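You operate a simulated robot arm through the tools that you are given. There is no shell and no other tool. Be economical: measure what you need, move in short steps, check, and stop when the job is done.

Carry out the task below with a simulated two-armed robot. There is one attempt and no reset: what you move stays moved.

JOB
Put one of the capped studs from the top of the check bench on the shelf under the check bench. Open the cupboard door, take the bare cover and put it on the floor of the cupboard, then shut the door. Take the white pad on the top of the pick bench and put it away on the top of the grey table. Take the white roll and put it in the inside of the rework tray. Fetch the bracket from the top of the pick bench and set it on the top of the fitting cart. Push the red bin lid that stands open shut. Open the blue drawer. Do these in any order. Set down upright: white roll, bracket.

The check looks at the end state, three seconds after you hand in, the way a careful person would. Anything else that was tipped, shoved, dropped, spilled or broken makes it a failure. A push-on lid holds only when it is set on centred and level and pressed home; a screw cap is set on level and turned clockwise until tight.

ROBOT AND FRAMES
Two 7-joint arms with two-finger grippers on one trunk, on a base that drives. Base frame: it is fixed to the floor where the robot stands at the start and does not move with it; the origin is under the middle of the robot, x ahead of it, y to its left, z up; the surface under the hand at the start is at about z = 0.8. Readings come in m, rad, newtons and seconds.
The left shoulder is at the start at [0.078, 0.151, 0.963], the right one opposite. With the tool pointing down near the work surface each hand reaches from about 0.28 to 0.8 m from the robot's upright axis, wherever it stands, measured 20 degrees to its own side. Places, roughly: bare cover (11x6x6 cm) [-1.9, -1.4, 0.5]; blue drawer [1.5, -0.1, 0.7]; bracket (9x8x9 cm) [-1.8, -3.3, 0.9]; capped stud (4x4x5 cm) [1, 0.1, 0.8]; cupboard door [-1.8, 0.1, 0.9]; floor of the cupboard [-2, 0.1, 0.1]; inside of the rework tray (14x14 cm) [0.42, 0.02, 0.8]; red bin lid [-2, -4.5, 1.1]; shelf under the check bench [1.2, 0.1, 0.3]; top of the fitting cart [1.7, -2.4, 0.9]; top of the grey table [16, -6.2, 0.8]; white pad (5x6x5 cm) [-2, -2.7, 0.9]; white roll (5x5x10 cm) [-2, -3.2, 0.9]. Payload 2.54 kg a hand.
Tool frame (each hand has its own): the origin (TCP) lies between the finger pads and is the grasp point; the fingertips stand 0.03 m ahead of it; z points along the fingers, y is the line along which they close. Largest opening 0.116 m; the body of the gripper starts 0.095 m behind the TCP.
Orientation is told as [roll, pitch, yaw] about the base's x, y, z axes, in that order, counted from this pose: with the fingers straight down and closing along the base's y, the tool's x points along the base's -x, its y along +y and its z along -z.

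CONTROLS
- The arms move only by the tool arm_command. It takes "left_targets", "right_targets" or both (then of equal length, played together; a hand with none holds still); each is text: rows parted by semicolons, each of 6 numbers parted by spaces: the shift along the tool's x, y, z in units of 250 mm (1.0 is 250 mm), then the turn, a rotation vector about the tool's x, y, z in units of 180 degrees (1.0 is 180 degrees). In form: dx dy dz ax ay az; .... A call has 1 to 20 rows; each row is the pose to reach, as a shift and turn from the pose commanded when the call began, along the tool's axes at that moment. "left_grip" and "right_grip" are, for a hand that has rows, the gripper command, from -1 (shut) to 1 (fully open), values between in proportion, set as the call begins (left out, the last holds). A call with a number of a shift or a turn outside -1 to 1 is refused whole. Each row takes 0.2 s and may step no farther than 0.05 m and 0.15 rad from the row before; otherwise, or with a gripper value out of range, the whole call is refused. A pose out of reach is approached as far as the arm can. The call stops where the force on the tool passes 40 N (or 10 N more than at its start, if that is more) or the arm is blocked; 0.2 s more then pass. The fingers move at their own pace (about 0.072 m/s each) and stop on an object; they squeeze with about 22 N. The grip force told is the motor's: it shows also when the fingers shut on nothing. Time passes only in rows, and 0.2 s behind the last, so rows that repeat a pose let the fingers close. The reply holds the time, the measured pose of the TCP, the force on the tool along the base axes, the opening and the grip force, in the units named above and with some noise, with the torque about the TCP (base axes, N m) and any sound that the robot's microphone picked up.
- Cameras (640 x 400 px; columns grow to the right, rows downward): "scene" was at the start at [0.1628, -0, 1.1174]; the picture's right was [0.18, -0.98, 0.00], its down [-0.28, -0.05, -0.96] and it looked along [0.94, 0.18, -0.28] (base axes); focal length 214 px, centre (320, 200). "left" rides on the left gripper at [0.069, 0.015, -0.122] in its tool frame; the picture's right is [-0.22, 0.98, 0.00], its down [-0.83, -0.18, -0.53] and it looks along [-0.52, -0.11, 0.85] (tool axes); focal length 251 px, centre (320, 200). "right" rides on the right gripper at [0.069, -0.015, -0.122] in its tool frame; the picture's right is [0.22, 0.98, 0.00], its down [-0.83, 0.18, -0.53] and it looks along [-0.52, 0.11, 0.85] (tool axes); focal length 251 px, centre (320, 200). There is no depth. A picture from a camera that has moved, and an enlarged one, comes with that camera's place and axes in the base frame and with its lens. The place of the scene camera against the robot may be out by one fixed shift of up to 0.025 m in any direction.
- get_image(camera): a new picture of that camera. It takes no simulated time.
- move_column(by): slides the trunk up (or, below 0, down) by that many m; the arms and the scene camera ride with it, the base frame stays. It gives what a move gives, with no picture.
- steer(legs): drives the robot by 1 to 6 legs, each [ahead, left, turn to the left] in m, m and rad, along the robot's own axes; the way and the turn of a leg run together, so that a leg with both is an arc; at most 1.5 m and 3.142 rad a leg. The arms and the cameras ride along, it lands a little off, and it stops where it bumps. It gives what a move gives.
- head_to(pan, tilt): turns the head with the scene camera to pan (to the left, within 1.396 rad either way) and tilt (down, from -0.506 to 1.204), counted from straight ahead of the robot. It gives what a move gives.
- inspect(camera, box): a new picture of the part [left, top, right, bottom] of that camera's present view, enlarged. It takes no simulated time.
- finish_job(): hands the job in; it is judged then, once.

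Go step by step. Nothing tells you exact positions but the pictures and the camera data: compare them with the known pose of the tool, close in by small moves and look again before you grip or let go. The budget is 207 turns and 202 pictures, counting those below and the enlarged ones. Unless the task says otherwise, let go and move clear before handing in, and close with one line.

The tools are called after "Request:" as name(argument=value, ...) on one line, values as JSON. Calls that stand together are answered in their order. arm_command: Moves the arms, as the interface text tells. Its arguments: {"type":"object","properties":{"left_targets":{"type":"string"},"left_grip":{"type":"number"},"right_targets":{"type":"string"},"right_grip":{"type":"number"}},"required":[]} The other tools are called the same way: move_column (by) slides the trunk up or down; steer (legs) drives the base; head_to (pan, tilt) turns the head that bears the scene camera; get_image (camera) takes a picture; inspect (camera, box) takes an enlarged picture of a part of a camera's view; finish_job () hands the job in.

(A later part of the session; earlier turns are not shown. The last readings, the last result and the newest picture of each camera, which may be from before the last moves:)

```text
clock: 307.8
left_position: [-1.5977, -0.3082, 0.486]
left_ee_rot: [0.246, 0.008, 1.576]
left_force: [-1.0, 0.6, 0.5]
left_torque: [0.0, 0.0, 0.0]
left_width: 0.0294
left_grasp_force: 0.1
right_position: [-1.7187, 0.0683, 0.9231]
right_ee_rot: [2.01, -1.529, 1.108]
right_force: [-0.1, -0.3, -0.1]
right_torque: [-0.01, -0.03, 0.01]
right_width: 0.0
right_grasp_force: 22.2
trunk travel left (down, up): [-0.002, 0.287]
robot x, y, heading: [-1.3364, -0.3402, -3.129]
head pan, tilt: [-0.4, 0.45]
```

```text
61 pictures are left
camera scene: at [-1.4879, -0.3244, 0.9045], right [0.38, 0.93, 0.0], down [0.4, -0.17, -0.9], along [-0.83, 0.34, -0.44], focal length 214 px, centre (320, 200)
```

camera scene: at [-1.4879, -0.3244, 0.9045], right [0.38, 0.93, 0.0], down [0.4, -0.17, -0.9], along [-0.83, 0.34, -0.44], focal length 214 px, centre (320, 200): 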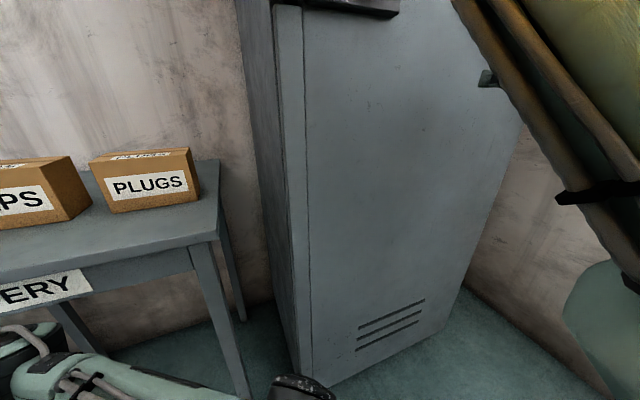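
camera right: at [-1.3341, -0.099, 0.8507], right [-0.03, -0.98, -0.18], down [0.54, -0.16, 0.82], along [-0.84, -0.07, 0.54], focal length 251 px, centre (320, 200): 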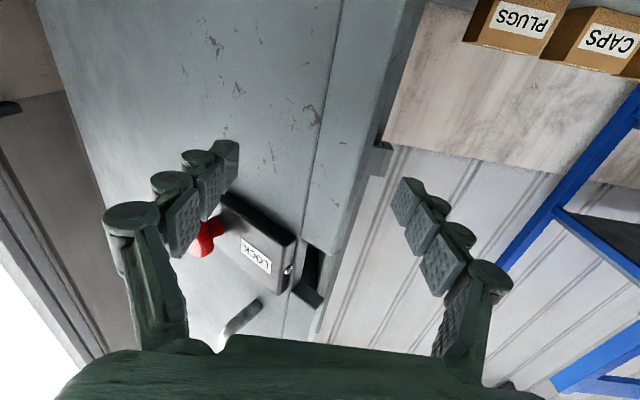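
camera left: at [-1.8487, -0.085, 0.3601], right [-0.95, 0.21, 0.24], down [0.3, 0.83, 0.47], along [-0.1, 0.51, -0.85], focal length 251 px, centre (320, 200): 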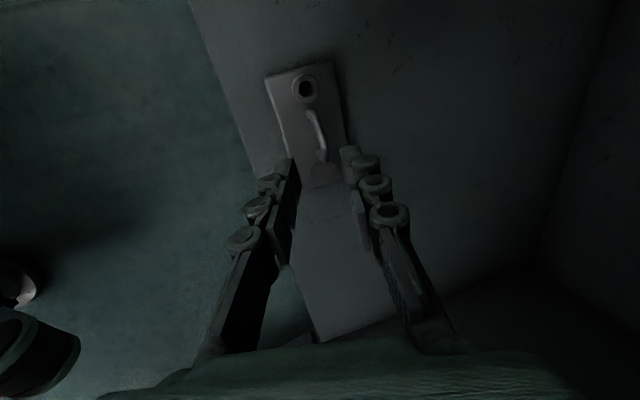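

Nearly shut. Push the last bit gently until it seats.

Request:
arm_command(right_targets="0 0 0.06 0 0 0; 0 0 0.12 0 0 0; 0 0 0.18 0 0 0; 0 0 0.24 0 0 0; 0 0 0.28 0 0 0")

Request:
get_image(camera="right")

```text
clock: 308.9
left_position: [-1.5953, -0.3094, 0.4865]
left_ee_rot: [0.249, 0.008, 1.573]
left_force: [-0.5, -0.6, 0.4]
left_torque: [0.0, -0.03, 0.02]
left_width: 0.0289
left_grasp_force: 0.1
right_position: [-1.7734, 0.0711, 0.9231]
right_ee_rot: [1.988, -1.522, 1.123]
right_force: [14.5, -3.8, 1.8]
right_torque: [-0.03, -0.1, 0.22]
right_width: 0.0002
right_grasp_force: 29.1
trunk travel left (down, up): [-0.002, 0.287]
robot x, y, heading: [-1.3353, -0.3428, -3.132]
head pan, tilt: [-0.4, 0.45]
stopped in row 5 (right hand): the force on the tool passed its limit at 53 N (the readings are from after the stop); the commanded pose is now the measured one
```

```text
60 pictures are left
camera right: at [-1.6506, 0.0786, 0.8516], right [-0.03, -0.98, -0.17], down [0.55, -0.16, 0.82], along [-0.84, -0.07, 0.54], focal length 251 px, centre (320, 200)
```

right: 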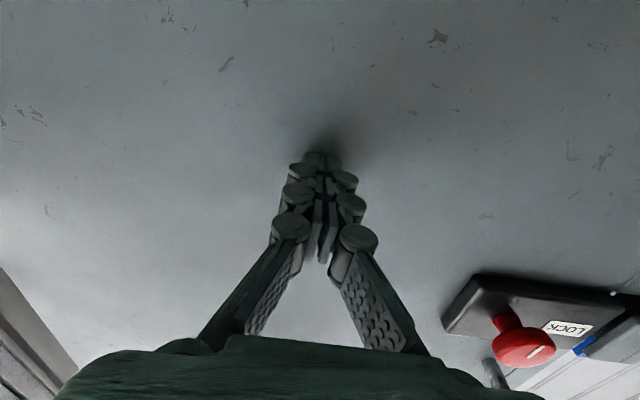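

Door shut. Back off, raise the trunk, put the right hand tool-down and travel to the pick bench.

Request:
steer(legs=[[-0.5, 0, 0]])

Request:
move_column(by=0.2)

Request:
arm_command(right_targets="0 0 0 0 0.0455 0; 0 0 0 0 0.091 0; 0 0 0 0 0.1364 0; 0 0 0 0 0.182 0; 0 0 0 0 0.227 0; 0 0 0 0 0.273 0; 0 0 0 0 0.318 0; 0 0 0 0 0.364 0; 0 0 0 0 0.409 0; 0 0 0 0 0.455 0; 0 0 0 0 0.488 0", left_targets="0 0.03 -0.07 0.007 0 -0.0455; 0 0.06 -0.14 0.014 0 -0.091; 0 0.1 -0.21 0.02 0 -0.1364; 0 0.15 -0.28 0.02 0 -0.182; 0 0.2 -0.35 0.02 0 -0.227; 0 0.25 -0.42 0.02 0 -0.273; 0 0.3 -0.49 0.02 0 -0.318; 0 0.35 -0.56 0.02 0 -0.364; 0 0.4 -0.63 0.02 0 -0.409; 0 0.45 -0.7 0.02 0 -0.455; 0 0.5 -0.77 0.02 0 -0.5")

Request:
head_to(pan=0, tilt=0.4)

Request:
steer(legs=[[0, 1.4, 0], [0, 1.2, 0]])

Request:
get_image(camera="scene")

```text
clock: 311.8
left_position: [-1.0994, -0.3037, 0.4861]
left_ee_rot: [0.246, 0.01, 1.569]
left_force: [-0.6, 0.2, -0.2]
left_torque: [-0.01, 0.04, 0.02]
left_width: 0.0293
left_grasp_force: 0.0
right_position: [-1.2761, 0.076, 0.9231]
right_ee_rot: [1.907, -1.523, 1.198]
right_force: [-0.2, -0.1, -0.1]
right_torque: [-0.01, 0.02, 0.02]
right_width: 0.0001
right_grasp_force: 28.9
trunk travel left (down, up): [-0.002, 0.287]
robot x, y, heading: [-0.842, -0.3372, -3.134]
head pan, tilt: [-0.4, 0.45]
```

```text
clock: 314.0
left_position: [-1.0998, -0.3047, 0.6859]
left_ee_rot: [0.247, 0.008, 1.571]
left_force: [-0.1, -0.4, -0.8]
left_torque: [-0.03, 0.01, 0.04]
left_width: 0.0288
left_grasp_force: 0.0
right_position: [-1.2767, 0.0761, 1.1223]
right_ee_rot: [1.906, -1.523, 1.203]
right_force: [0.2, 0.4, -0.2]
right_torque: [-0.01, 0.03, -0.04]
right_width: 0.0
right_grasp_force: 28.7
trunk travel left (down, up): [-0.202, 0.087]
robot x, y, heading: [-0.8422, -0.3399, -3.134]
head pan, tilt: [-0.4, 0.45]
```

```text
clock: 316.4
left_position: [-1.1737, -0.3029, 0.9033]
left_ee_rot: [-0.031, -0.205, -3.142]
left_force: [0.1, 0.9, -0.7]
left_torque: [-0.01, -0.01, -0.02]
left_width: 0.0291
left_grasp_force: 0.0
right_position: [-1.2762, 0.0766, 1.1234]
right_ee_rot: [0.045, -0.051, 3.106]
right_force: [0.8, -0.4, -0.2]
right_torque: [-0.01, -0.03, 0.01]
right_width: 0.0
right_grasp_force: 29.3
trunk travel left (down, up): [-0.202, 0.087]
robot x, y, heading: [-0.8381, -0.3389, -3.136]
head pan, tilt: [-0.4, 0.45]
```

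```text
clock: 317.2
left_position: [-1.1731, -0.3016, 0.9042]
left_ee_rot: [-0.03, -0.206, 3.139]
left_force: [-0.7, 0.3, -0.1]
left_torque: [0.0, -0.01, 0.01]
left_width: 0.029
left_grasp_force: 0.2
right_position: [-1.2772, 0.0767, 1.1228]
right_ee_rot: [0.047, -0.055, 3.105]
right_force: [0.0, -0.1, -0.3]
right_torque: [0.02, 0.02, 0.02]
right_width: 0.0
right_grasp_force: 28.5
trunk travel left (down, up): [-0.202, 0.087]
robot x, y, heading: [-0.8425, -0.3333, -3.137]
head pan, tilt: [0.0, 0.4]
```

```text
clock: 342.3
left_position: [-1.1662, -2.9031, 0.9033]
left_ee_rot: [-0.031, -0.206, 3.138]
left_force: [-0.1, 0.1, 1.3]
left_torque: [-0.03, 0.01, -0.01]
left_width: 0.029
left_grasp_force: 0.0
right_position: [-1.2675, -2.5252, 1.1226]
right_ee_rot: [0.047, -0.052, 3.104]
right_force: [-0.6, -0.6, -0.1]
right_torque: [-0.03, -0.01, 0.01]
right_width: 0.0001
right_grasp_force: 28.5
trunk travel left (down, up): [-0.202, 0.087]
robot x, y, heading: [-0.834, -2.9362, -3.14]
head pan, tilt: [0.0, 0.4]
```

```text
59 pictures are left
camera scene: at [-0.9917, -2.9574, 1.1092], right [0.0, 1.0, 0.0], down [0.39, 0.0, -0.92], along [-0.92, 0.0, -0.39], focal length 214 px, centre (320, 200)
```

scene: 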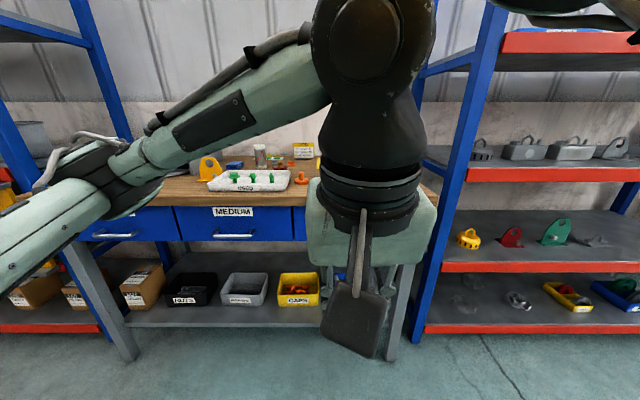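

Request:
arm_command(left_targets="0 0.18 0 0 0.02 0; 0 0.36 0 0 0.04 0; 0 0.54 0 0 0.066 0; 0 0.72 0 0 0.066 0; 0 0.9 0 0 0.066 0; 0 1 0 0 0.066 0", left_grip=0.6)

Request:
steer(legs=[[0.25, 0, 0]])

Request:
get_image(camera="scene")

```text
clock: 343.7
left_position: [-1.1697, -3.1534, 0.8954]
left_ee_rot: [-0.029, 0.0, 3.13]
left_force: [0.8, 0.2, -0.7]
left_torque: [0.0, -0.01, -0.01]
left_width: 0.0929
left_grasp_force: 0.1
right_position: [-1.2675, -2.5248, 1.1227]
right_ee_rot: [0.045, -0.054, 3.103]
right_force: [0.3, -1.0, -0.9]
right_torque: [0.03, 0.01, 0.0]
right_width: 0.0001
right_grasp_force: 28.7
trunk travel left (down, up): [-0.202, 0.087]
robot x, y, heading: [-0.833, -2.9388, -3.141]
head pan, tilt: [0.0, 0.4]
```

```text
clock: 345.5
left_position: [-1.4156, -3.1527, 0.8951]
left_ee_rot: [-0.031, -0.001, 3.128]
left_force: [-0.1, 0.5, 0.3]
left_torque: [-0.01, 0.03, 0.03]
left_width: 0.093
left_grasp_force: 0.0
right_position: [-1.5152, -2.5241, 1.1217]
right_ee_rot: [0.047, -0.052, 3.103]
right_force: [-0.9, 0.0, 0.1]
right_torque: [0.07, -0.03, -0.01]
right_width: 0.0
right_grasp_force: 28.5
trunk travel left (down, up): [-0.202, 0.087]
robot x, y, heading: [-1.0791, -2.9408, -3.143]
head pan, tilt: [0.0, 0.4]
```

```text
58 pictures are left
camera scene: at [-1.2389, -2.9575, 1.1091], right [0.0, 1.0, 0.0], down [0.39, 0.0, -0.92], along [-0.92, 0.0, -0.39], focal length 214 px, centre (320, 200)
```

scene: 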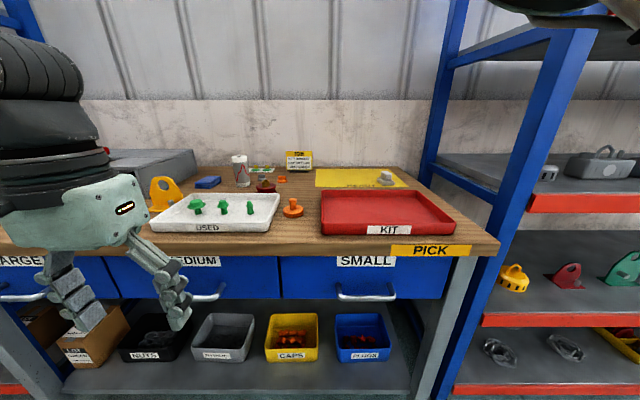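

Request:
inspect(camera="scene", box=[130, 140, 420, 240])

Request:
head_to(pan=0.9, tilt=0.3)

Request:
get_image(camera="scene")

```text
2.21 times, centred on (275, 190) of scene
camera zoom: at [-1.2389, -2.9575, 1.1091], right [0.0, 1.0, 0.0], down [0.39, 0.0, -0.92], along [-0.92, 0.0, -0.39], focal length 473 px, centre (419, 222)
```

zoom: 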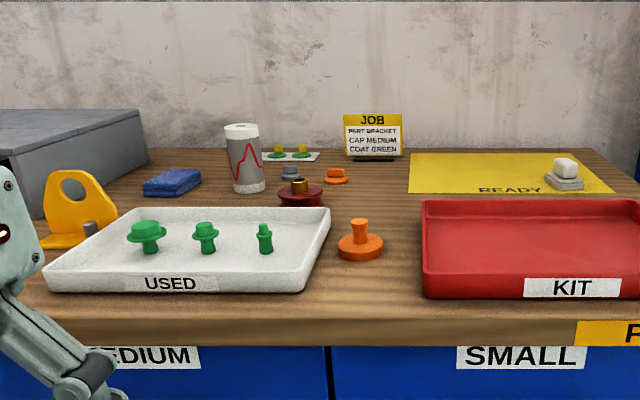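

```text
clock: 346.7
left_position: [-1.4152, -3.1523, 0.8955]
left_ee_rot: [-0.032, -0.002, 3.127]
left_force: [-0.4, 0.5, -0.2]
left_torque: [0.01, 0.01, -0.03]
left_width: 0.0927
left_grasp_force: 0.1
right_position: [-1.513, -2.5243, 1.1227]
right_ee_rot: [0.045, -0.054, 3.102]
right_force: [-0.4, -0.2, 0.3]
right_torque: [-0.01, -0.02, 0.02]
right_width: 0.0
right_grasp_force: 28.4
trunk travel left (down, up): [-0.202, 0.087]
robot x, y, heading: [-1.0831, -2.9386, -3.143]
head pan, tilt: [0.901, 0.3]
```

```text
56 pictures are left
camera scene: at [-1.2039, -3.0306, 1.1184], right [-0.78, 0.62, 0.0], down [0.18, 0.23, -0.96], along [-0.59, -0.75, -0.3], focal length 214 px, centre (320, 200)
```

scene: 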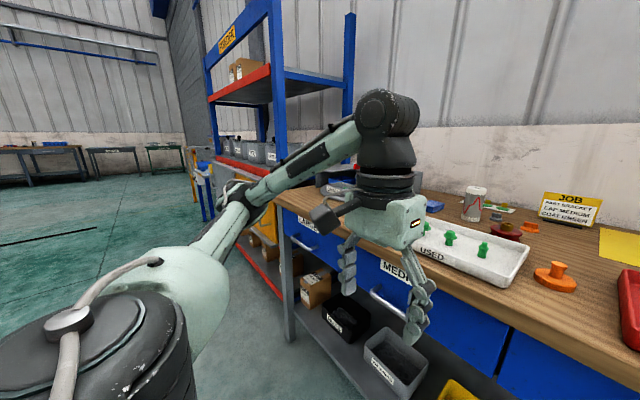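

Request:
steer(legs=[[-0.15, 0, 0], [0, 1.4, 0]])

Request:
head_to(pan=0, tilt=0.2)

Request:
get_image(camera="scene")

```text
clock: 361.3
left_position: [-1.2649, -4.5559, 0.8958]
left_ee_rot: [-0.032, -0.001, 3.132]
left_force: [0.7, 0.0, -0.1]
left_torque: [-0.02, -0.01, 0.01]
left_width: 0.0927
left_grasp_force: 0.0
right_position: [-1.364, -3.9286, 1.1232]
right_ee_rot: [0.045, -0.055, 3.104]
right_force: [-0.4, -0.3, 0.4]
right_torque: [-0.04, -0.01, -0.02]
right_width: 0.0002
right_grasp_force: 28.1
trunk travel left (down, up): [-0.202, 0.087]
robot x, y, heading: [-0.9332, -4.3366, -3.14]
head pan, tilt: [0.901, 0.3]
```

```text
clock: 362.5
left_position: [-1.2639, -4.5547, 0.8957]
left_ee_rot: [-0.03, 0.0, 3.131]
left_force: [-0.2, -0.2, 0.7]
left_torque: [0.03, 0.02, 0.01]
left_width: 0.0929
left_grasp_force: 0.0
right_position: [-1.3647, -3.9281, 1.1231]
right_ee_rot: [0.047, -0.053, 3.104]
right_force: [-0.1, -1.1, -0.3]
right_torque: [0.0, 0.03, 0.0]
right_width: 0.0
right_grasp_force: 28.6
trunk travel left (down, up): [-0.202, 0.087]
robot x, y, heading: [-0.9309, -4.3435, -3.137]
head pan, tilt: [0.0, 0.201]
```

```text
55 pictures are left
camera scene: at [-1.0882, -4.3597, 1.1277], right [0.0, 1.0, 0.0], down [0.2, 0.0, -0.98], along [-0.98, 0.0, -0.2], focal length 214 px, centre (320, 200)
```

scene: 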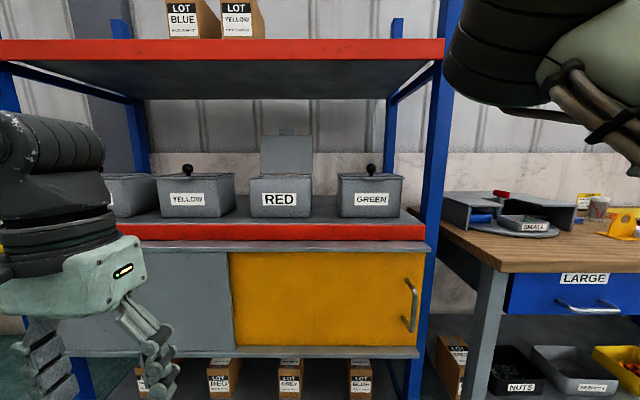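

Request:
inspect(camera="scene", box=[150, 110, 420, 240])

```text
2.37 times, centred on (285, 175) of scene
camera zoom: at [-1.0882, -4.3597, 1.1277], right [0.0, 1.0, 0.0], down [0.2, 0.0, -0.98], along [-0.98, 0.0, -0.2], focal length 508 px, centre (403, 259)
```

zoom: 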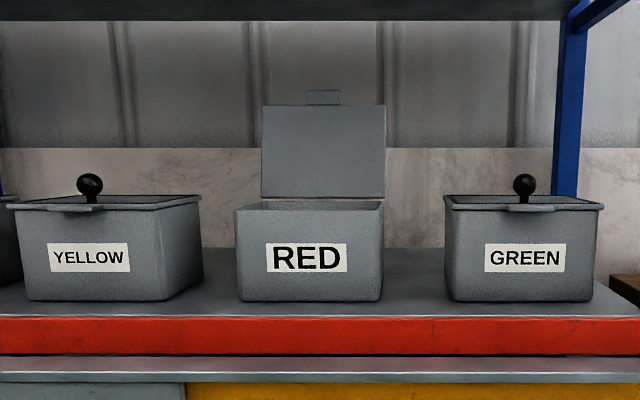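

The RED bin's lid stands open at the back (hinge ~[-2.10, -4.5, 1.05], top z≈1.22). I'll set the left hand horizontal, reach over the lid and draw it forward.

Request:
move_column(by=0.085)

Request:
arm_command(left_targets="0 0 -0.1 0 -0.0455 0; 0 0 -0.2 0 -0.091 0; 0 0 -0.3 0 -0.1364 0; 0 0 -0.4 0 -0.182 0; 0 0 -0.5 0 -0.227 0; 0 0 -0.6 0 -0.273 0; 0 0 -0.7 0 -0.318 0; 0 0 -0.8 0 -0.364 0; 0 0 -0.9 0 -0.409 0; 0 0 -1 0 -0.455 0; 0 0 -1 0 -0.5 0", left_grip=-1)

Request:
steer(legs=[[0, -0.14, 0], [0.2, 0, 0]])

Request:
get_image(camera="scene")

```text
clock: 363.7
left_position: [-1.265, -4.5561, 0.9797]
left_ee_rot: [-0.029, 0.001, 3.131]
left_force: [-0.1, -0.2, 0.0]
left_torque: [0.0, 0.02, -0.01]
left_width: 0.0928
left_grasp_force: 0.1
right_position: [-1.3654, -3.9275, 1.2061]
right_ee_rot: [0.046, -0.052, 3.106]
right_force: [0.5, 1.1, 0.6]
right_torque: [0.02, 0.01, 0.0]
right_width: 0.0002
right_grasp_force: 28.1
trunk travel left (down, up): [-0.287, 0.002]
robot x, y, heading: [-0.9301, -4.3376, -3.141]
head pan, tilt: [0.0, 0.201]
```

```text
clock: 366.1
left_position: [-1.2727, -4.567, 1.3007]
left_ee_rot: [-1.559, -1.541, -1.594]
left_force: [-0.5, 0.2, -0.7]
left_torque: [0.02, 0.01, 0.02]
left_width: 0.0001
left_grasp_force: 21.0
left hand out of reach, approached as far as the arm can: row 6, 7, 8, 9, 10, 11
right_position: [-1.3641, -3.9276, 1.2084]
right_ee_rot: [0.045, -0.054, 3.105]
right_force: [-0.3, 0.1, -0.1]
right_torque: [-0.01, -0.03, 0.0]
right_width: 0.0
right_grasp_force: 28.1
trunk travel left (down, up): [-0.287, 0.002]
robot x, y, heading: [-0.9282, -4.3399, -3.139]
head pan, tilt: [0.0, 0.201]
```

```text
clock: 369.3
left_position: [-1.4727, -4.4274, 1.3008]
left_ee_rot: [-1.465, -1.54, -1.687]
left_force: [-0.3, -0.1, 0.2]
left_torque: [0.0, 0.03, 0.04]
left_width: 0.0002
left_grasp_force: 21.8
right_position: [-1.564, -3.7881, 1.2068]
right_ee_rot: [0.044, -0.052, 3.105]
right_force: [-0.8, 0.1, -0.3]
right_torque: [0.02, 0.0, 0.01]
right_width: 0.0
right_grasp_force: 28.4
trunk travel left (down, up): [-0.287, 0.002]
robot x, y, heading: [-1.1299, -4.2045, -3.139]
head pan, tilt: [0.0, 0.201]
```

```text
53 pictures are left
camera scene: at [-1.2876, -4.2209, 1.2126], right [0.0, 1.0, 0.0], down [0.2, 0.0, -0.98], along [-0.98, 0.0, -0.2], focal length 214 px, centre (320, 200)
```

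scene: 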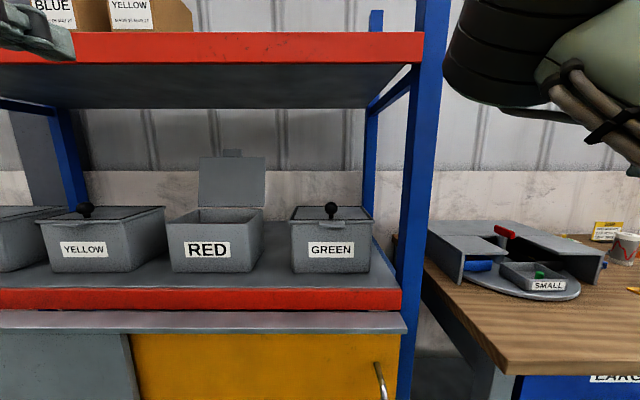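

Triangulated: the lid is at x≈-1.95, y≈-4.49, top z≈1.21. Lower slightly, drive nearer and look.

Request:
arm_command(left_targets="0.1 0 0 0 0 0; 0.17 0 0.1 0 0 0; 0.17 0 0.25 0 0 0; 0.17 0 0.4 0 0 0")

Request:
steer(legs=[[0.18, 0, 0]])

Request:
get_image(camera="left")

Request:
get_image(camera="scene")

```text
clock: 370.3
left_position: [-1.5761, -4.4266, 1.2624]
left_ee_rot: [-1.448, -1.54, -1.703]
left_force: [0.6, 0.4, -0.2]
left_torque: [-0.02, -0.02, 0.01]
left_width: 0.0
left_grasp_force: 21.6
left hand out of reach, approached as far as the arm can: row 1, 2, 3, 4
right_position: [-1.563, -3.7883, 1.2074]
right_ee_rot: [0.045, -0.052, 3.103]
right_force: [-0.1, 0.3, 0.6]
right_torque: [0.0, -0.04, 0.01]
right_width: 0.0001
right_grasp_force: 28.7
trunk travel left (down, up): [-0.287, 0.002]
robot x, y, heading: [-1.1259, -4.2015, -3.14]
head pan, tilt: [0.0, 0.201]
```

```text
clock: 371.8
left_position: [-1.7568, -4.4262, 1.2645]
left_ee_rot: [-1.436, -1.54, -1.718]
left_force: [-0.7, -1.0, -0.3]
left_torque: [0.01, 0.01, -0.01]
left_width: 0.0
left_grasp_force: 22.1
right_position: [-1.7429, -3.7883, 1.2061]
right_ee_rot: [0.046, -0.053, 3.101]
right_force: [-0.7, -0.6, -0.3]
right_torque: [0.02, -0.03, 0.01]
right_width: 0.0003
right_grasp_force: 27.9
trunk travel left (down, up): [-0.287, 0.002]
robot x, y, heading: [-1.31, -4.2055, -3.141]
head pan, tilt: [0.0, 0.201]
```

```text
52 pictures are left
camera left: at [-1.6348, -4.4412, 1.1948], right [-0.01, -0.98, 0.18], down [0.53, 0.15, 0.83], along [-0.85, 0.11, 0.52], focal length 251 px, centre (320, 200)
```

left: 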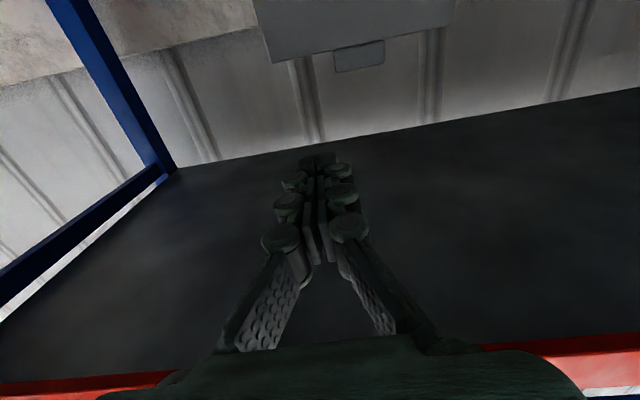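

```text
51 pictures are left
camera scene: at [-1.4676, -4.2208, 1.2126], right [0.0, 1.0, 0.0], down [0.2, 0.0, -0.98], along [-0.98, 0.0, -0.2], focal length 214 px, centre (320, 200)
```

scene: 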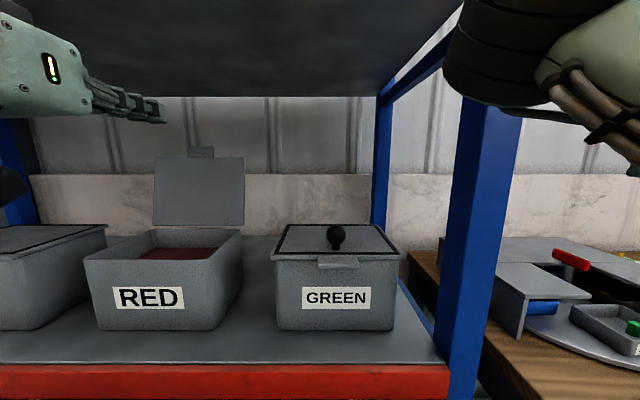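

Request:
arm_command(left_targets="0 -0.04 0.16 0 0 0; 0 -0.1 0.33 0 0 0; 0 -0.1 0.5 0 0 0; 0 -0.1 0.66 0 0 0; 0 -0.1 0.83 0 0 0; 0 -0.1 1 0 0 0")

Request:
get_image(camera="scene")

```text
clock: 373.2
left_position: [-2.0062, -4.3973, 1.2626]
left_ee_rot: [-1.45, -1.541, -1.708]
left_force: [0.6, 0.7, 0.4]
left_torque: [0.02, 0.0, -0.02]
left_width: 0.0
left_grasp_force: 22.2
right_position: [-1.7428, -3.7882, 1.2072]
right_ee_rot: [0.047, -0.051, 3.1]
right_force: [-0.8, 0.5, -0.3]
right_torque: [-0.02, 0.02, 0.01]
right_width: 0.0
right_grasp_force: 28.9
trunk travel left (down, up): [-0.287, 0.002]
robot x, y, heading: [-1.3121, -4.2024, -3.141]
head pan, tilt: [0.0, 0.201]
```

```text
50 pictures are left
camera scene: at [-1.4675, -4.2206, 1.2126], right [0.0, 1.0, 0.0], down [0.2, 0.0, -0.98], along [-0.98, 0.0, -0.2], focal length 214 px, centre (320, 200)
```

scene: 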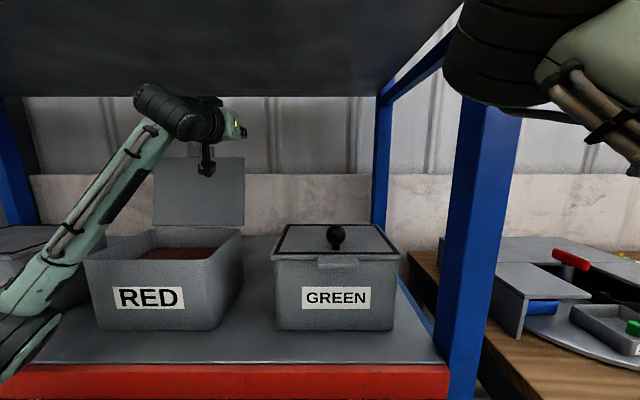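

Request:
arm_command(left_targets="0 0.1 0 0 0 0; 0.05 0.1 0 0 0.04 0; 0.1 0.1 0 0 0.08 0; 0.16 0.1 0 0 0.111 0; 0.19 0.1 0 0 0.111 0")

Request:
arm_command(left_targets="-0.02 0 -0.06 0 0 0; -0.04 0 -0.12 0 0 0; -0.06 0 -0.18 0 0 0; -0.08 0 -0.24 0 0 0; -0.1 0 -0.3 0 0 0; -0.12 0 -0.36 0 0 0")

Request:
get_image(camera="scene")

```text
clock: 374.4
left_position: [-2.005, -4.4207, 1.2139]
left_ee_rot: [-0.087, -1.217, -3.074]
left_force: [-0.1, -0.2, 0.5]
left_torque: [-0.01, 0.02, 0.01]
left_width: 0.0
left_grasp_force: 22.2
right_position: [-1.7423, -3.7886, 1.2071]
right_ee_rot: [0.047, -0.052, 3.101]
right_force: [-0.4, 0.6, -0.2]
right_torque: [0.02, 0.0, 0.01]
right_width: 0.0
right_grasp_force: 28.7
trunk travel left (down, up): [-0.287, 0.002]
robot x, y, heading: [-1.3093, -4.2006, -3.139]
head pan, tilt: [0.0, 0.201]
```

```text
clock: 376.0
left_position: [-1.947, -4.4232, 1.2469]
left_ee_rot: [-0.047, -1.17, -3.116]
left_force: [1.1, 0.2, -0.1]
left_torque: [0.0, -0.01, 0.01]
left_width: 0.0002
left_grasp_force: 21.5
right_position: [-1.7486, -3.7927, 1.2082]
right_ee_rot: [0.039, -0.047, 3.1]
right_force: [0.6, 0.2, -0.2]
right_torque: [0.01, -0.02, -0.04]
right_width: 0.0001
right_grasp_force: 29.0
trunk travel left (down, up): [-0.287, 0.002]
robot x, y, heading: [-1.3079, -4.2041, 3.143]
head pan, tilt: [0.0, 0.201]
stopped in row 6 (left hand): the arm was blocked; the commanded pose is now the measured one
```

```text
49 pictures are left
camera scene: at [-1.4738, -4.2261, 1.212], right [0.0, 1.0, 0.01], down [0.21, 0.01, -0.98], along [-0.98, 0.0, -0.21], focal length 214 px, centre (320, 200)
```

scene: 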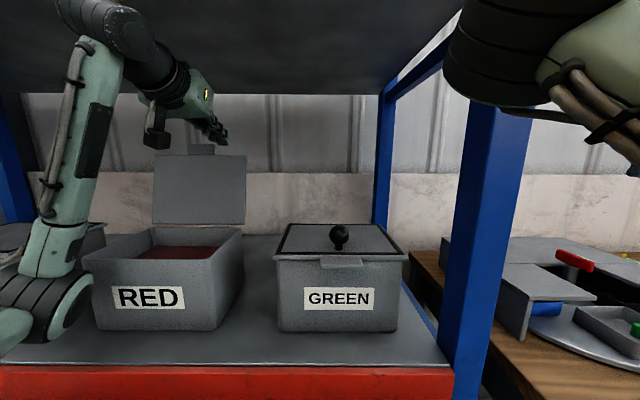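

Wrong sign lifted the hand; return behind the lid and pull straight toward the robot.

Request:
arm_command(left_targets="0.02 0 0.1 0 0 0; 0.045 0 0.22 0 0 0; 0.083 0 0.277 0 0 0; 0.11 0 0.2 0 0 0; 0.14 0 0.12 0 0 0; 0.165 0 0.04 0 0 0; 0.2 0 -0.04 0 0 0; 0.23 0 -0.12 0 0 0; 0.25 0 -0.2 0 0 0")

Request:
get_image(camera="scene")

```text
clock: 378.0
left_position: [-1.8658, -4.4187, 1.2193]
left_ee_rot: [-0.047, -1.191, -3.116]
left_force: [0.4, -0.1, 0.4]
left_torque: [-0.03, -0.01, 0.01]
left_width: 0.0
left_grasp_force: 22.2
right_position: [-1.7426, -3.7867, 1.2074]
right_ee_rot: [0.045, -0.053, 3.101]
right_force: [-0.3, -0.3, 0.1]
right_torque: [-0.03, 0.0, 0.01]
right_width: 0.0
right_grasp_force: 28.6
trunk travel left (down, up): [-0.287, 0.002]
robot x, y, heading: [-1.3105, -4.2015, 3.145]
head pan, tilt: [0.0, 0.201]
```

```text
48 pictures are left
camera scene: at [-1.4667, -4.2206, 1.2127], right [0.0, 1.0, 0.0], down [0.2, 0.0, -0.98], along [-0.98, 0.0, -0.2], focal length 214 px, centre (320, 200)
```

scene: 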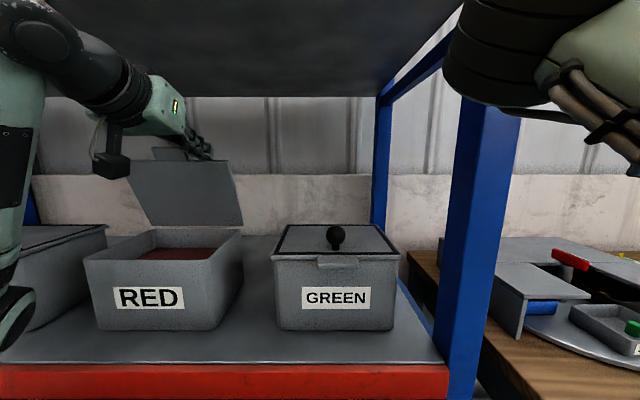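

The lid is coming forward. Keep drawing forward and down.

Request:
arm_command(left_targets="0.09 0 -0.08 0 0 0; 0.18 0 -0.16 0 0 0; 0.27 0 -0.24 0 0 0; 0.38 0 -0.28 0 0 0; 0.49 0 -0.32 0 0 0")

Request:
get_image(camera="scene")

```text
clock: 379.2
left_position: [-1.7676, -4.4199, 1.1579]
left_ee_rot: [-0.049, -1.192, -3.113]
left_force: [0.5, -0.7, -0.3]
left_torque: [-0.03, -0.02, -0.01]
left_width: 0.0
left_grasp_force: 21.9
left hand out of reach, approached as far as the arm can: row 5
right_position: [-1.743, -3.7868, 1.2067]
right_ee_rot: [0.047, -0.053, 3.102]
right_force: [0.0, -0.3, 1.0]
right_torque: [0.0, -0.02, 0.01]
right_width: 0.0
right_grasp_force: 28.2
trunk travel left (down, up): [-0.287, 0.002]
robot x, y, heading: [-1.3081, -4.2041, 3.146]
head pan, tilt: [0.0, 0.201]
```

```text
47 pictures are left
camera scene: at [-1.4672, -4.2205, 1.2127], right [0.0, 1.0, 0.0], down [0.2, 0.0, -0.98], along [-0.98, 0.0, -0.2], focal length 214 px, centre (320, 200)
```

scene: 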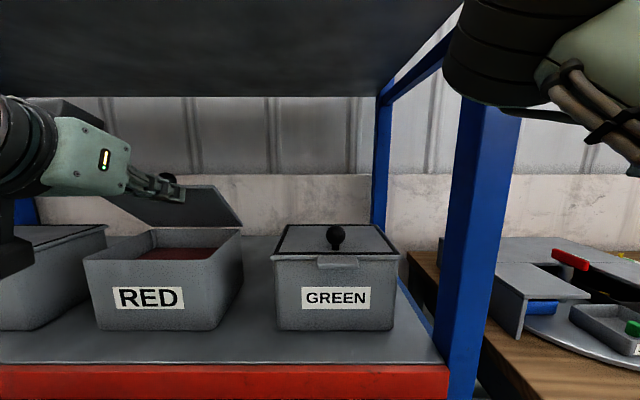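

The lid has hinge friction; now press it down.

Request:
arm_command(left_targets="0.11 0 0.04 0 0 0; 0.22 0 0.08 0 0 0; 0.33 0 0.12 0 0 0; 0.4 0 0.146 0 0 0")

Request:
get_image(camera="scene")

```text
clock: 380.2
left_position: [-1.824, -4.4198, 1.0912]
left_ee_rot: [-0.047, -1.192, -3.115]
left_force: [0.3, 0.2, 0.1]
left_torque: [-0.02, -0.02, 0.0]
left_width: 0.0
left_grasp_force: 22.1
left hand out of reach, approached as far as the arm can: row 1, 2, 3, 4
right_position: [-1.7425, -3.7873, 1.2069]
right_ee_rot: [0.047, -0.052, 3.101]
right_force: [-0.7, -0.5, -0.9]
right_torque: [-0.01, 0.0, 0.02]
right_width: 0.0
right_grasp_force: 28.7
trunk travel left (down, up): [-0.287, 0.002]
robot x, y, heading: [-1.31, -4.2046, 3.145]
head pan, tilt: [0.0, 0.201]
```

```text
46 pictures are left
camera scene: at [-1.4671, -4.2206, 1.2127], right [0.0, 1.0, 0.0], down [0.2, 0.0, -0.98], along [-0.98, 0.0, -0.2], focal length 214 px, centre (320, 200)
```

scene: 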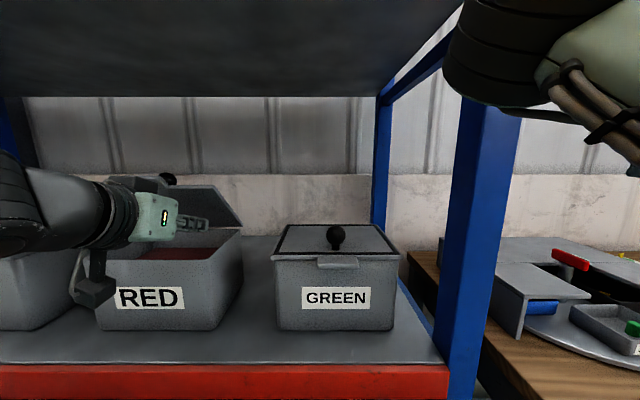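

The fingers slid under the lid. Back out, raise, come over the top, and press down using the trunk.

Request:
steer(legs=[[-0.14, 0, 0]])

Request:
arm_command(left_targets="-0.14 0 -0.05 0 0 0; -0.28 0 -0.1 0 0 0; -0.42 0 -0.15 0 0 0; -0.564 0 -0.205 0 0 0")

Request:
steer(legs=[[0.13, 0, 0]])

Request:
get_image(camera="scene")

```text
clock: 381.5
left_position: [-1.6829, -4.4198, 1.0924]
left_ee_rot: [-0.049, -1.191, -3.114]
left_force: [0.3, 0.3, 0.2]
left_torque: [0.01, 0.0, 0.06]
left_width: 0.0
left_grasp_force: 21.9
right_position: [-1.6011, -3.7864, 1.2074]
right_ee_rot: [0.045, -0.054, 3.099]
right_force: [0.1, 0.3, 0.2]
right_torque: [0.0, 0.05, 0.04]
right_width: 0.0002
right_grasp_force: 28.7
trunk travel left (down, up): [-0.287, 0.002]
robot x, y, heading: [-1.1679, -4.2072, 3.14]
head pan, tilt: [0.0, 0.201]
```

```text
clock: 382.5
left_position: [-1.6889, -4.4216, 1.2423]
left_ee_rot: [-0.048, -1.191, -3.115]
left_force: [-0.1, 0.3, 0.9]
left_torque: [-0.01, 0.01, -0.01]
left_width: 0.0
left_grasp_force: 22.5
right_position: [-1.6021, -3.7856, 1.2075]
right_ee_rot: [0.044, -0.053, 3.1]
right_force: [0.1, -0.5, 0.2]
right_torque: [0.0, 0.03, 0.02]
right_width: 0.0
right_grasp_force: 28.6
trunk travel left (down, up): [-0.287, 0.002]
robot x, y, heading: [-1.1699, -4.2026, 3.141]
head pan, tilt: [0.0, 0.201]
```

```text
clock: 383.8
left_position: [-1.8199, -4.4219, 1.2418]
left_ee_rot: [-0.05, -1.19, -3.118]
left_force: [-0.9, -0.1, 0.2]
left_torque: [0.0, 0.02, 0.02]
left_width: 0.0003
left_grasp_force: 22.1
right_position: [-1.7332, -3.787, 1.2067]
right_ee_rot: [0.045, -0.052, 3.099]
right_force: [-0.6, -1.0, 0.4]
right_torque: [0.02, -0.04, 0.01]
right_width: 0.0
right_grasp_force: 28.2
trunk travel left (down, up): [-0.287, 0.002]
robot x, y, heading: [-1.3029, -4.2028, 3.141]
head pan, tilt: [0.0, 0.201]
```

```text
45 pictures are left
camera scene: at [-1.4585, -4.2201, 1.2125], right [0.0, 1.0, 0.0], down [0.2, 0.0, -0.98], along [-0.98, 0.0, -0.2], focal length 214 px, centre (320, 200)
```

scene: 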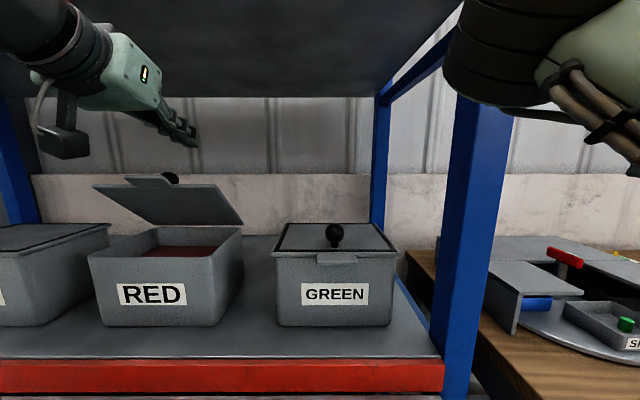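

Request:
arm_command(left_targets="0.1 0 0.03 0 0 0; 0.2 0 0.05 0 0 0; 0.3 0 0.07 0 0 0; 0.4 0 0.09 0 0 0; 0.5 0 0.11 0 0 0; 0.6 0 0.13 0 0 0; 0.66 0 0.14 0 0 0")

Request:
get_image(camera="scene")

```text
clock: 385.4
left_position: [-1.8149, -4.4206, 1.0882]
left_ee_rot: [-0.049, -1.19, -3.114]
left_force: [0.3, -0.5, 0.0]
left_torque: [0.0, -0.01, 0.0]
left_width: 0.0
left_grasp_force: 22.4
left hand out of reach, approached as far as the arm can: row 6, 7
right_position: [-1.732, -3.7855, 1.2081]
right_ee_rot: [0.044, -0.053, 3.098]
right_force: [0.2, -1.1, -0.3]
right_torque: [0.01, 0.0, -0.02]
right_width: 0.0
right_grasp_force: 28.5
trunk travel left (down, up): [-0.287, 0.002]
robot x, y, heading: [-1.2966, -4.2038, 3.143]
head pan, tilt: [0.0, 0.201]
```

```text
44 pictures are left
camera scene: at [-1.458, -4.2203, 1.2126], right [0.0, 1.0, 0.0], down [0.2, 0.0, -0.98], along [-0.98, 0.0, -0.2], focal length 214 px, centre (320, 200)
```

scene: 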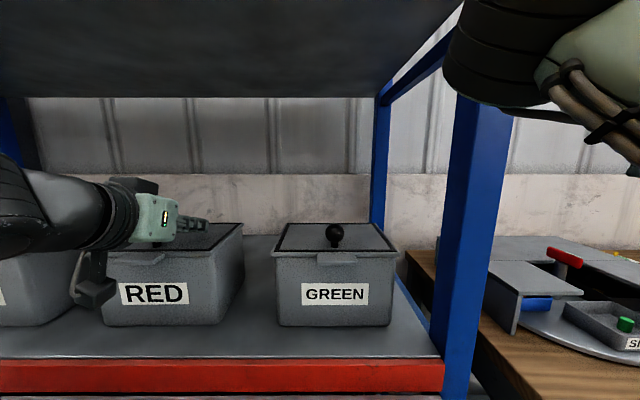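

The lid is down. One light press to be sure, then lift and back away.

Request:
arm_command(left_targets="0.04 0 0.015 0 0 0; 0.08 0 0.03 0 0 0; 0.1 0 0.036 0 0 0")

Request:
arm_command(left_targets="-0.14 0 -0.05 0 0 0; -0.28 0 -0.1 0 0 0; -0.42 0 -0.15 0 0 0")

Request:
steer(legs=[[-0.3, 0, 0]])

Request:
get_image(camera="scene")

```text
clock: 386.2
left_position: [-1.8223, -4.4197, 1.0783]
left_ee_rot: [-0.057, -1.212, -3.105]
left_force: [8.6, -2.4, 37.7]
left_torque: [-0.04, 0.69, -0.03]
left_width: 0.0058
left_grasp_force: 22.5
left hand out of reach, approached as far as the arm can: row 1, 2, 3
right_position: [-1.7265, -3.7852, 1.21]
right_ee_rot: [0.049, -0.058, 3.1]
right_force: [0.0, -0.4, 1.0]
right_torque: [0.0, -0.04, -0.01]
right_width: 0.0
right_grasp_force: 28.7
trunk travel left (down, up): [-0.287, 0.002]
robot x, y, heading: [-1.2989, -4.201, 3.14]
head pan, tilt: [0.0, 0.201]
```

```text
clock: 387.0
left_position: [-1.8297, -4.4204, 1.1805]
left_ee_rot: [-0.046, -1.188, -3.12]
left_force: [0.2, 0.4, 0.1]
left_torque: [-0.03, 0.0, 0.01]
left_width: 0.0
left_grasp_force: 21.6
right_position: [-1.7311, -3.7867, 1.2079]
right_ee_rot: [0.045, -0.054, 3.099]
right_force: [-0.6, 0.2, 0.6]
right_torque: [-0.01, 0.0, -0.02]
right_width: 0.0
right_grasp_force: 28.8
trunk travel left (down, up): [-0.287, 0.002]
robot x, y, heading: [-1.3012, -4.202, 3.141]
head pan, tilt: [0.0, 0.201]
```

```text
clock: 389.1
left_position: [-1.5332, -4.4198, 1.1809]
left_ee_rot: [-0.048, -1.19, -3.118]
left_force: [0.9, -0.4, 0.5]
left_torque: [0.01, 0.01, -0.05]
left_width: 0.0001
left_grasp_force: 22.2
right_position: [-1.4328, -3.7864, 1.2074]
right_ee_rot: [0.044, -0.053, 3.095]
right_force: [0.9, 0.5, 1.1]
right_torque: [-0.04, 0.04, -0.01]
right_width: 0.0
right_grasp_force: 28.4
trunk travel left (down, up): [-0.287, 0.002]
robot x, y, heading: [-1.0068, -4.2031, 3.135]
head pan, tilt: [0.0, 0.201]
```

```text
43 pictures are left
camera scene: at [-1.1611, -4.2207, 1.2128], right [0.01, 1.0, 0.0], down [0.2, 0.0, -0.98], along [-0.98, 0.01, -0.2], focal length 214 px, centre (320, 200)
```

scene: 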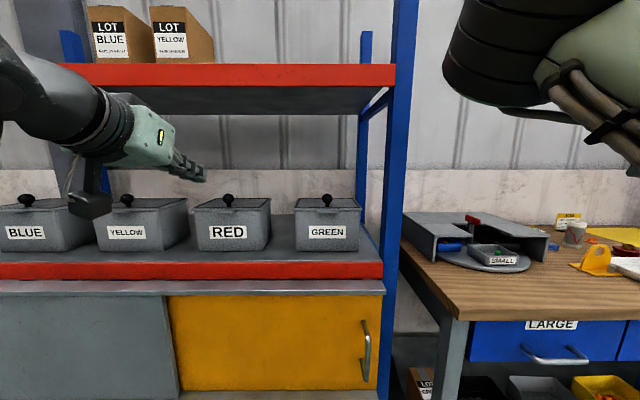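

RED lid is shut. Now to the pick bench: set the left hand tool-down and move so it's near the bracket.

Request:
arm_command(left_targets="0 0 0 0 0.0475 0; 0 0 0 0 0.095 0; 0 0 0 0 0.1425 0; 0 0 0 0 0.19 0; 0 0 0 0 0.2375 0; 0 0 0 0 0.285 0; 0 0 0 0 0.3325 0; 0 0 0 0 0.379 0", left_grip=1)

Request:
steer(legs=[[0.1, -1.05, 0]])

Request:
get_image(camera="left")

```text
clock: 390.9
left_position: [-1.5337, -4.4181, 1.1818]
left_ee_rot: [-0.019, 0.0, 3.119]
left_force: [-0.3, -0.5, -0.2]
left_torque: [-0.05, -0.01, 0.01]
left_width: 0.1163
left_grasp_force: 0.1
right_position: [-1.434, -3.7858, 1.208]
right_ee_rot: [0.045, -0.052, 3.095]
right_force: [0.7, 0.3, -0.1]
right_torque: [-0.01, 0.01, -0.02]
right_width: 0.0001
right_grasp_force: 28.8
trunk travel left (down, up): [-0.287, 0.002]
robot x, y, heading: [-1.0033, -4.2045, 3.134]
head pan, tilt: [0.0, 0.201]
```

```text
clock: 401.2
left_position: [-1.6241, -3.3708, 1.1813]
left_ee_rot: [-0.018, -0.002, 3.11]
left_force: [0.0, -0.2, 0.0]
left_torque: [0.03, 0.01, 0.04]
left_width: 0.1163
left_grasp_force: 0.1
right_position: [-1.5202, -2.7382, 1.2055]
right_ee_rot: [0.044, -0.053, 3.087]
right_force: [1.1, 0.7, -0.5]
right_torque: [0.0, 0.02, 0.01]
right_width: 0.0
right_grasp_force: 28.3
trunk travel left (down, up): [-0.287, 0.002]
robot x, y, heading: [-1.0932, -3.1613, 3.129]
head pan, tilt: [0.0, 0.201]
```

```text
42 pictures are left
camera left: at [-1.5572, -3.3911, 1.303], right [-0.24, -0.97, -0.02], down [-0.82, 0.2, 0.54], along [-0.52, 0.15, -0.84], focal length 251 px, centre (320, 200)
```

left: 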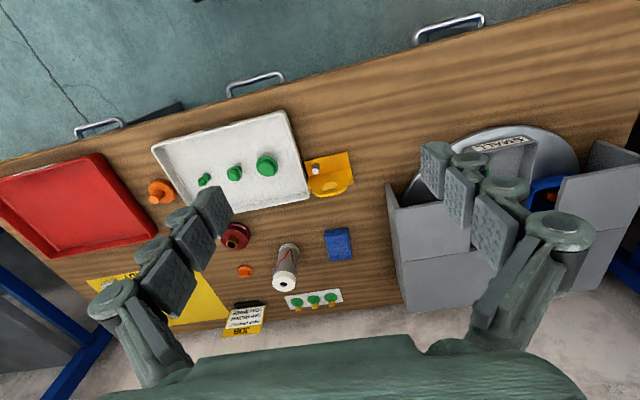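

Request:
inspect(camera="left", box=[230, 130, 400, 310])

```text
2.22 times, centred on (315, 220) of left
camera zoom: at [-1.5572, -3.3911, 1.303], right [-0.24, -0.97, -0.02], down [-0.82, 0.2, 0.54], along [-0.52, 0.15, -0.84], focal length 559 px, centre (331, 156)
```

zoom: 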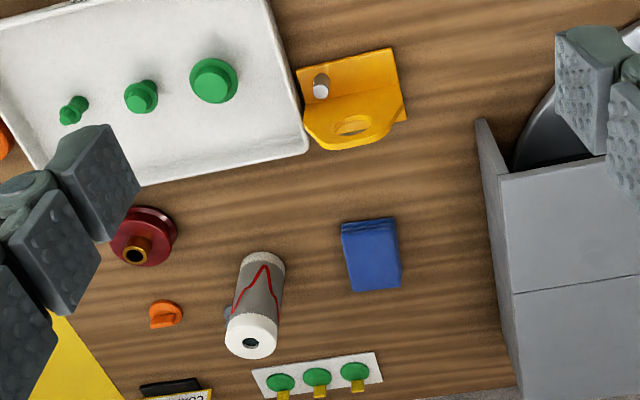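

The vertical plate of the bracket is at about x=-1.761, y=-3.347, top z≈0.967; the tray is adjacent on one side, so I'll grip its thickness (closing along x).

Request:
move_column(by=-0.087)

Request:
steer(legs=[[0.1, 0, 0]])

Request:
arm_command(left_targets="0 0 0 0 0 0.0455; 0 0 0 0 0 0.091; 0 0 0 0 0 0.1364; 0 0 0 0 0 0.182; 0 0 0 0 0 0.227; 0 0 0 0 0 0.273; -0.03 0 0 0 0 0.318; -0.06 0 0 0 0 0.364; -0.09 0 0.05 0 0 0.409; -0.12 -0.02 0.1 0 0 0.455; -0.148 -0.036 0.15 0 0 0.497", left_grip=0)

Request:
get_image(camera="left")

```text
clock: 402.4
left_position: [-1.6254, -3.3706, 1.0943]
left_ee_rot: [-0.018, -0.001, 3.111]
left_force: [-0.5, -0.2, -0.3]
left_torque: [-0.01, -0.01, -0.03]
left_width: 0.1158
left_grasp_force: 0.1
right_position: [-1.5206, -2.7377, 1.1204]
right_ee_rot: [0.045, -0.053, 3.084]
right_force: [0.7, -0.3, 0.4]
right_torque: [0.01, 0.02, -0.02]
right_width: 0.0
right_grasp_force: 28.7
trunk travel left (down, up): [-0.2, 0.089]
robot x, y, heading: [-1.0939, -3.1571, 3.126]
head pan, tilt: [0.0, 0.201]
```

```text
clock: 403.6
left_position: [-1.7256, -3.3698, 1.0926]
left_ee_rot: [-0.016, 0.0, 3.111]
left_force: [-0.4, 0.6, -1.3]
left_torque: [0.0, -0.03, 0.0]
left_width: 0.1162
left_grasp_force: 0.0
right_position: [-1.6205, -2.7372, 1.1195]
right_ee_rot: [0.045, -0.052, 3.085]
right_force: [-0.4, -1.0, -0.1]
right_torque: [-0.02, -0.05, -0.02]
right_width: 0.0
right_grasp_force: 28.8
trunk travel left (down, up): [-0.2, 0.089]
robot x, y, heading: [-1.1903, -3.1579, 3.128]
head pan, tilt: [0.0, 0.201]
```

```text
clock: 406.0
left_position: [-1.7618, -3.3581, 1.0557]
left_ee_rot: [0.0, -0.017, 1.548]
left_force: [-0.3, -0.1, 0.0]
left_torque: [0.06, 0.01, 0.02]
left_width: 0.0581
left_grasp_force: 0.0
right_position: [-1.6199, -2.7361, 1.1194]
right_ee_rot: [0.044, -0.053, 3.085]
right_force: [-0.2, 0.7, 0.3]
right_torque: [0.02, 0.04, 0.0]
right_width: 0.0
right_grasp_force: 28.9
trunk travel left (down, up): [-0.2, 0.089]
robot x, y, heading: [-1.195, -3.159, 3.128]
head pan, tilt: [0.0, 0.201]
```

```text
40 pictures are left
camera left: at [-1.7791, -3.4305, 1.1773], right [-0.97, 0.24, 0.0], down [0.2, 0.81, 0.55], along [0.13, 0.53, -0.84], focal length 251 px, centre (320, 200)
```

left: 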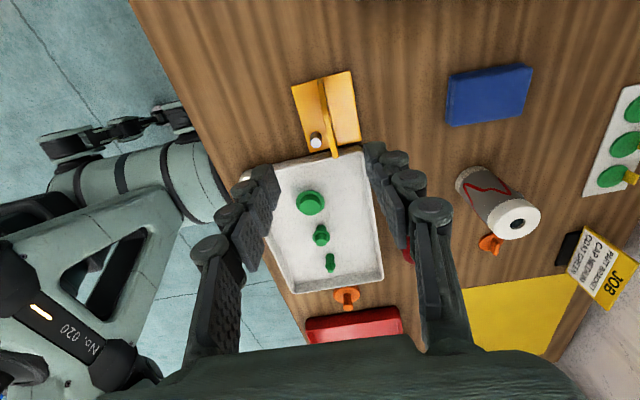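

Request:
arm_command(left_targets="0.072 0.037 0 0 0 0; 0.072 0.037 0.18 0 0 0; 0.072 0.037 0.36 0 0 0; 0.072 0.037 0.49 0 0 0")

Request:
get_image(camera="left")

```text
clock: 407.0
left_position: [-1.7699, -3.3758, 0.9352]
left_ee_rot: [-0.001, -0.02, 1.549]
left_force: [0.0, -0.2, -0.8]
left_torque: [-0.02, -0.03, 0.0]
left_width: 0.058
left_grasp_force: 0.0
right_position: [-1.6194, -2.7374, 1.1201]
right_ee_rot: [0.045, -0.052, 3.085]
right_force: [-0.4, 0.2, 0.5]
right_torque: [-0.01, 0.02, 0.01]
right_width: 0.0001
right_grasp_force: 28.5
trunk travel left (down, up): [-0.2, 0.089]
robot x, y, heading: [-1.1963, -3.1617, 3.128]
head pan, tilt: [0.0, 0.201]
```

```text
39 pictures are left
camera left: at [-1.7873, -3.4468, 1.0553], right [-0.97, 0.23, 0.0], down [0.2, 0.81, 0.55], along [0.13, 0.53, -0.84], focal length 251 px, centre (320, 200)
```

left: 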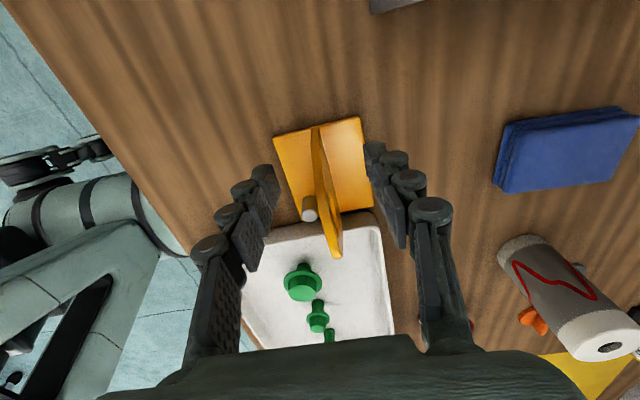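

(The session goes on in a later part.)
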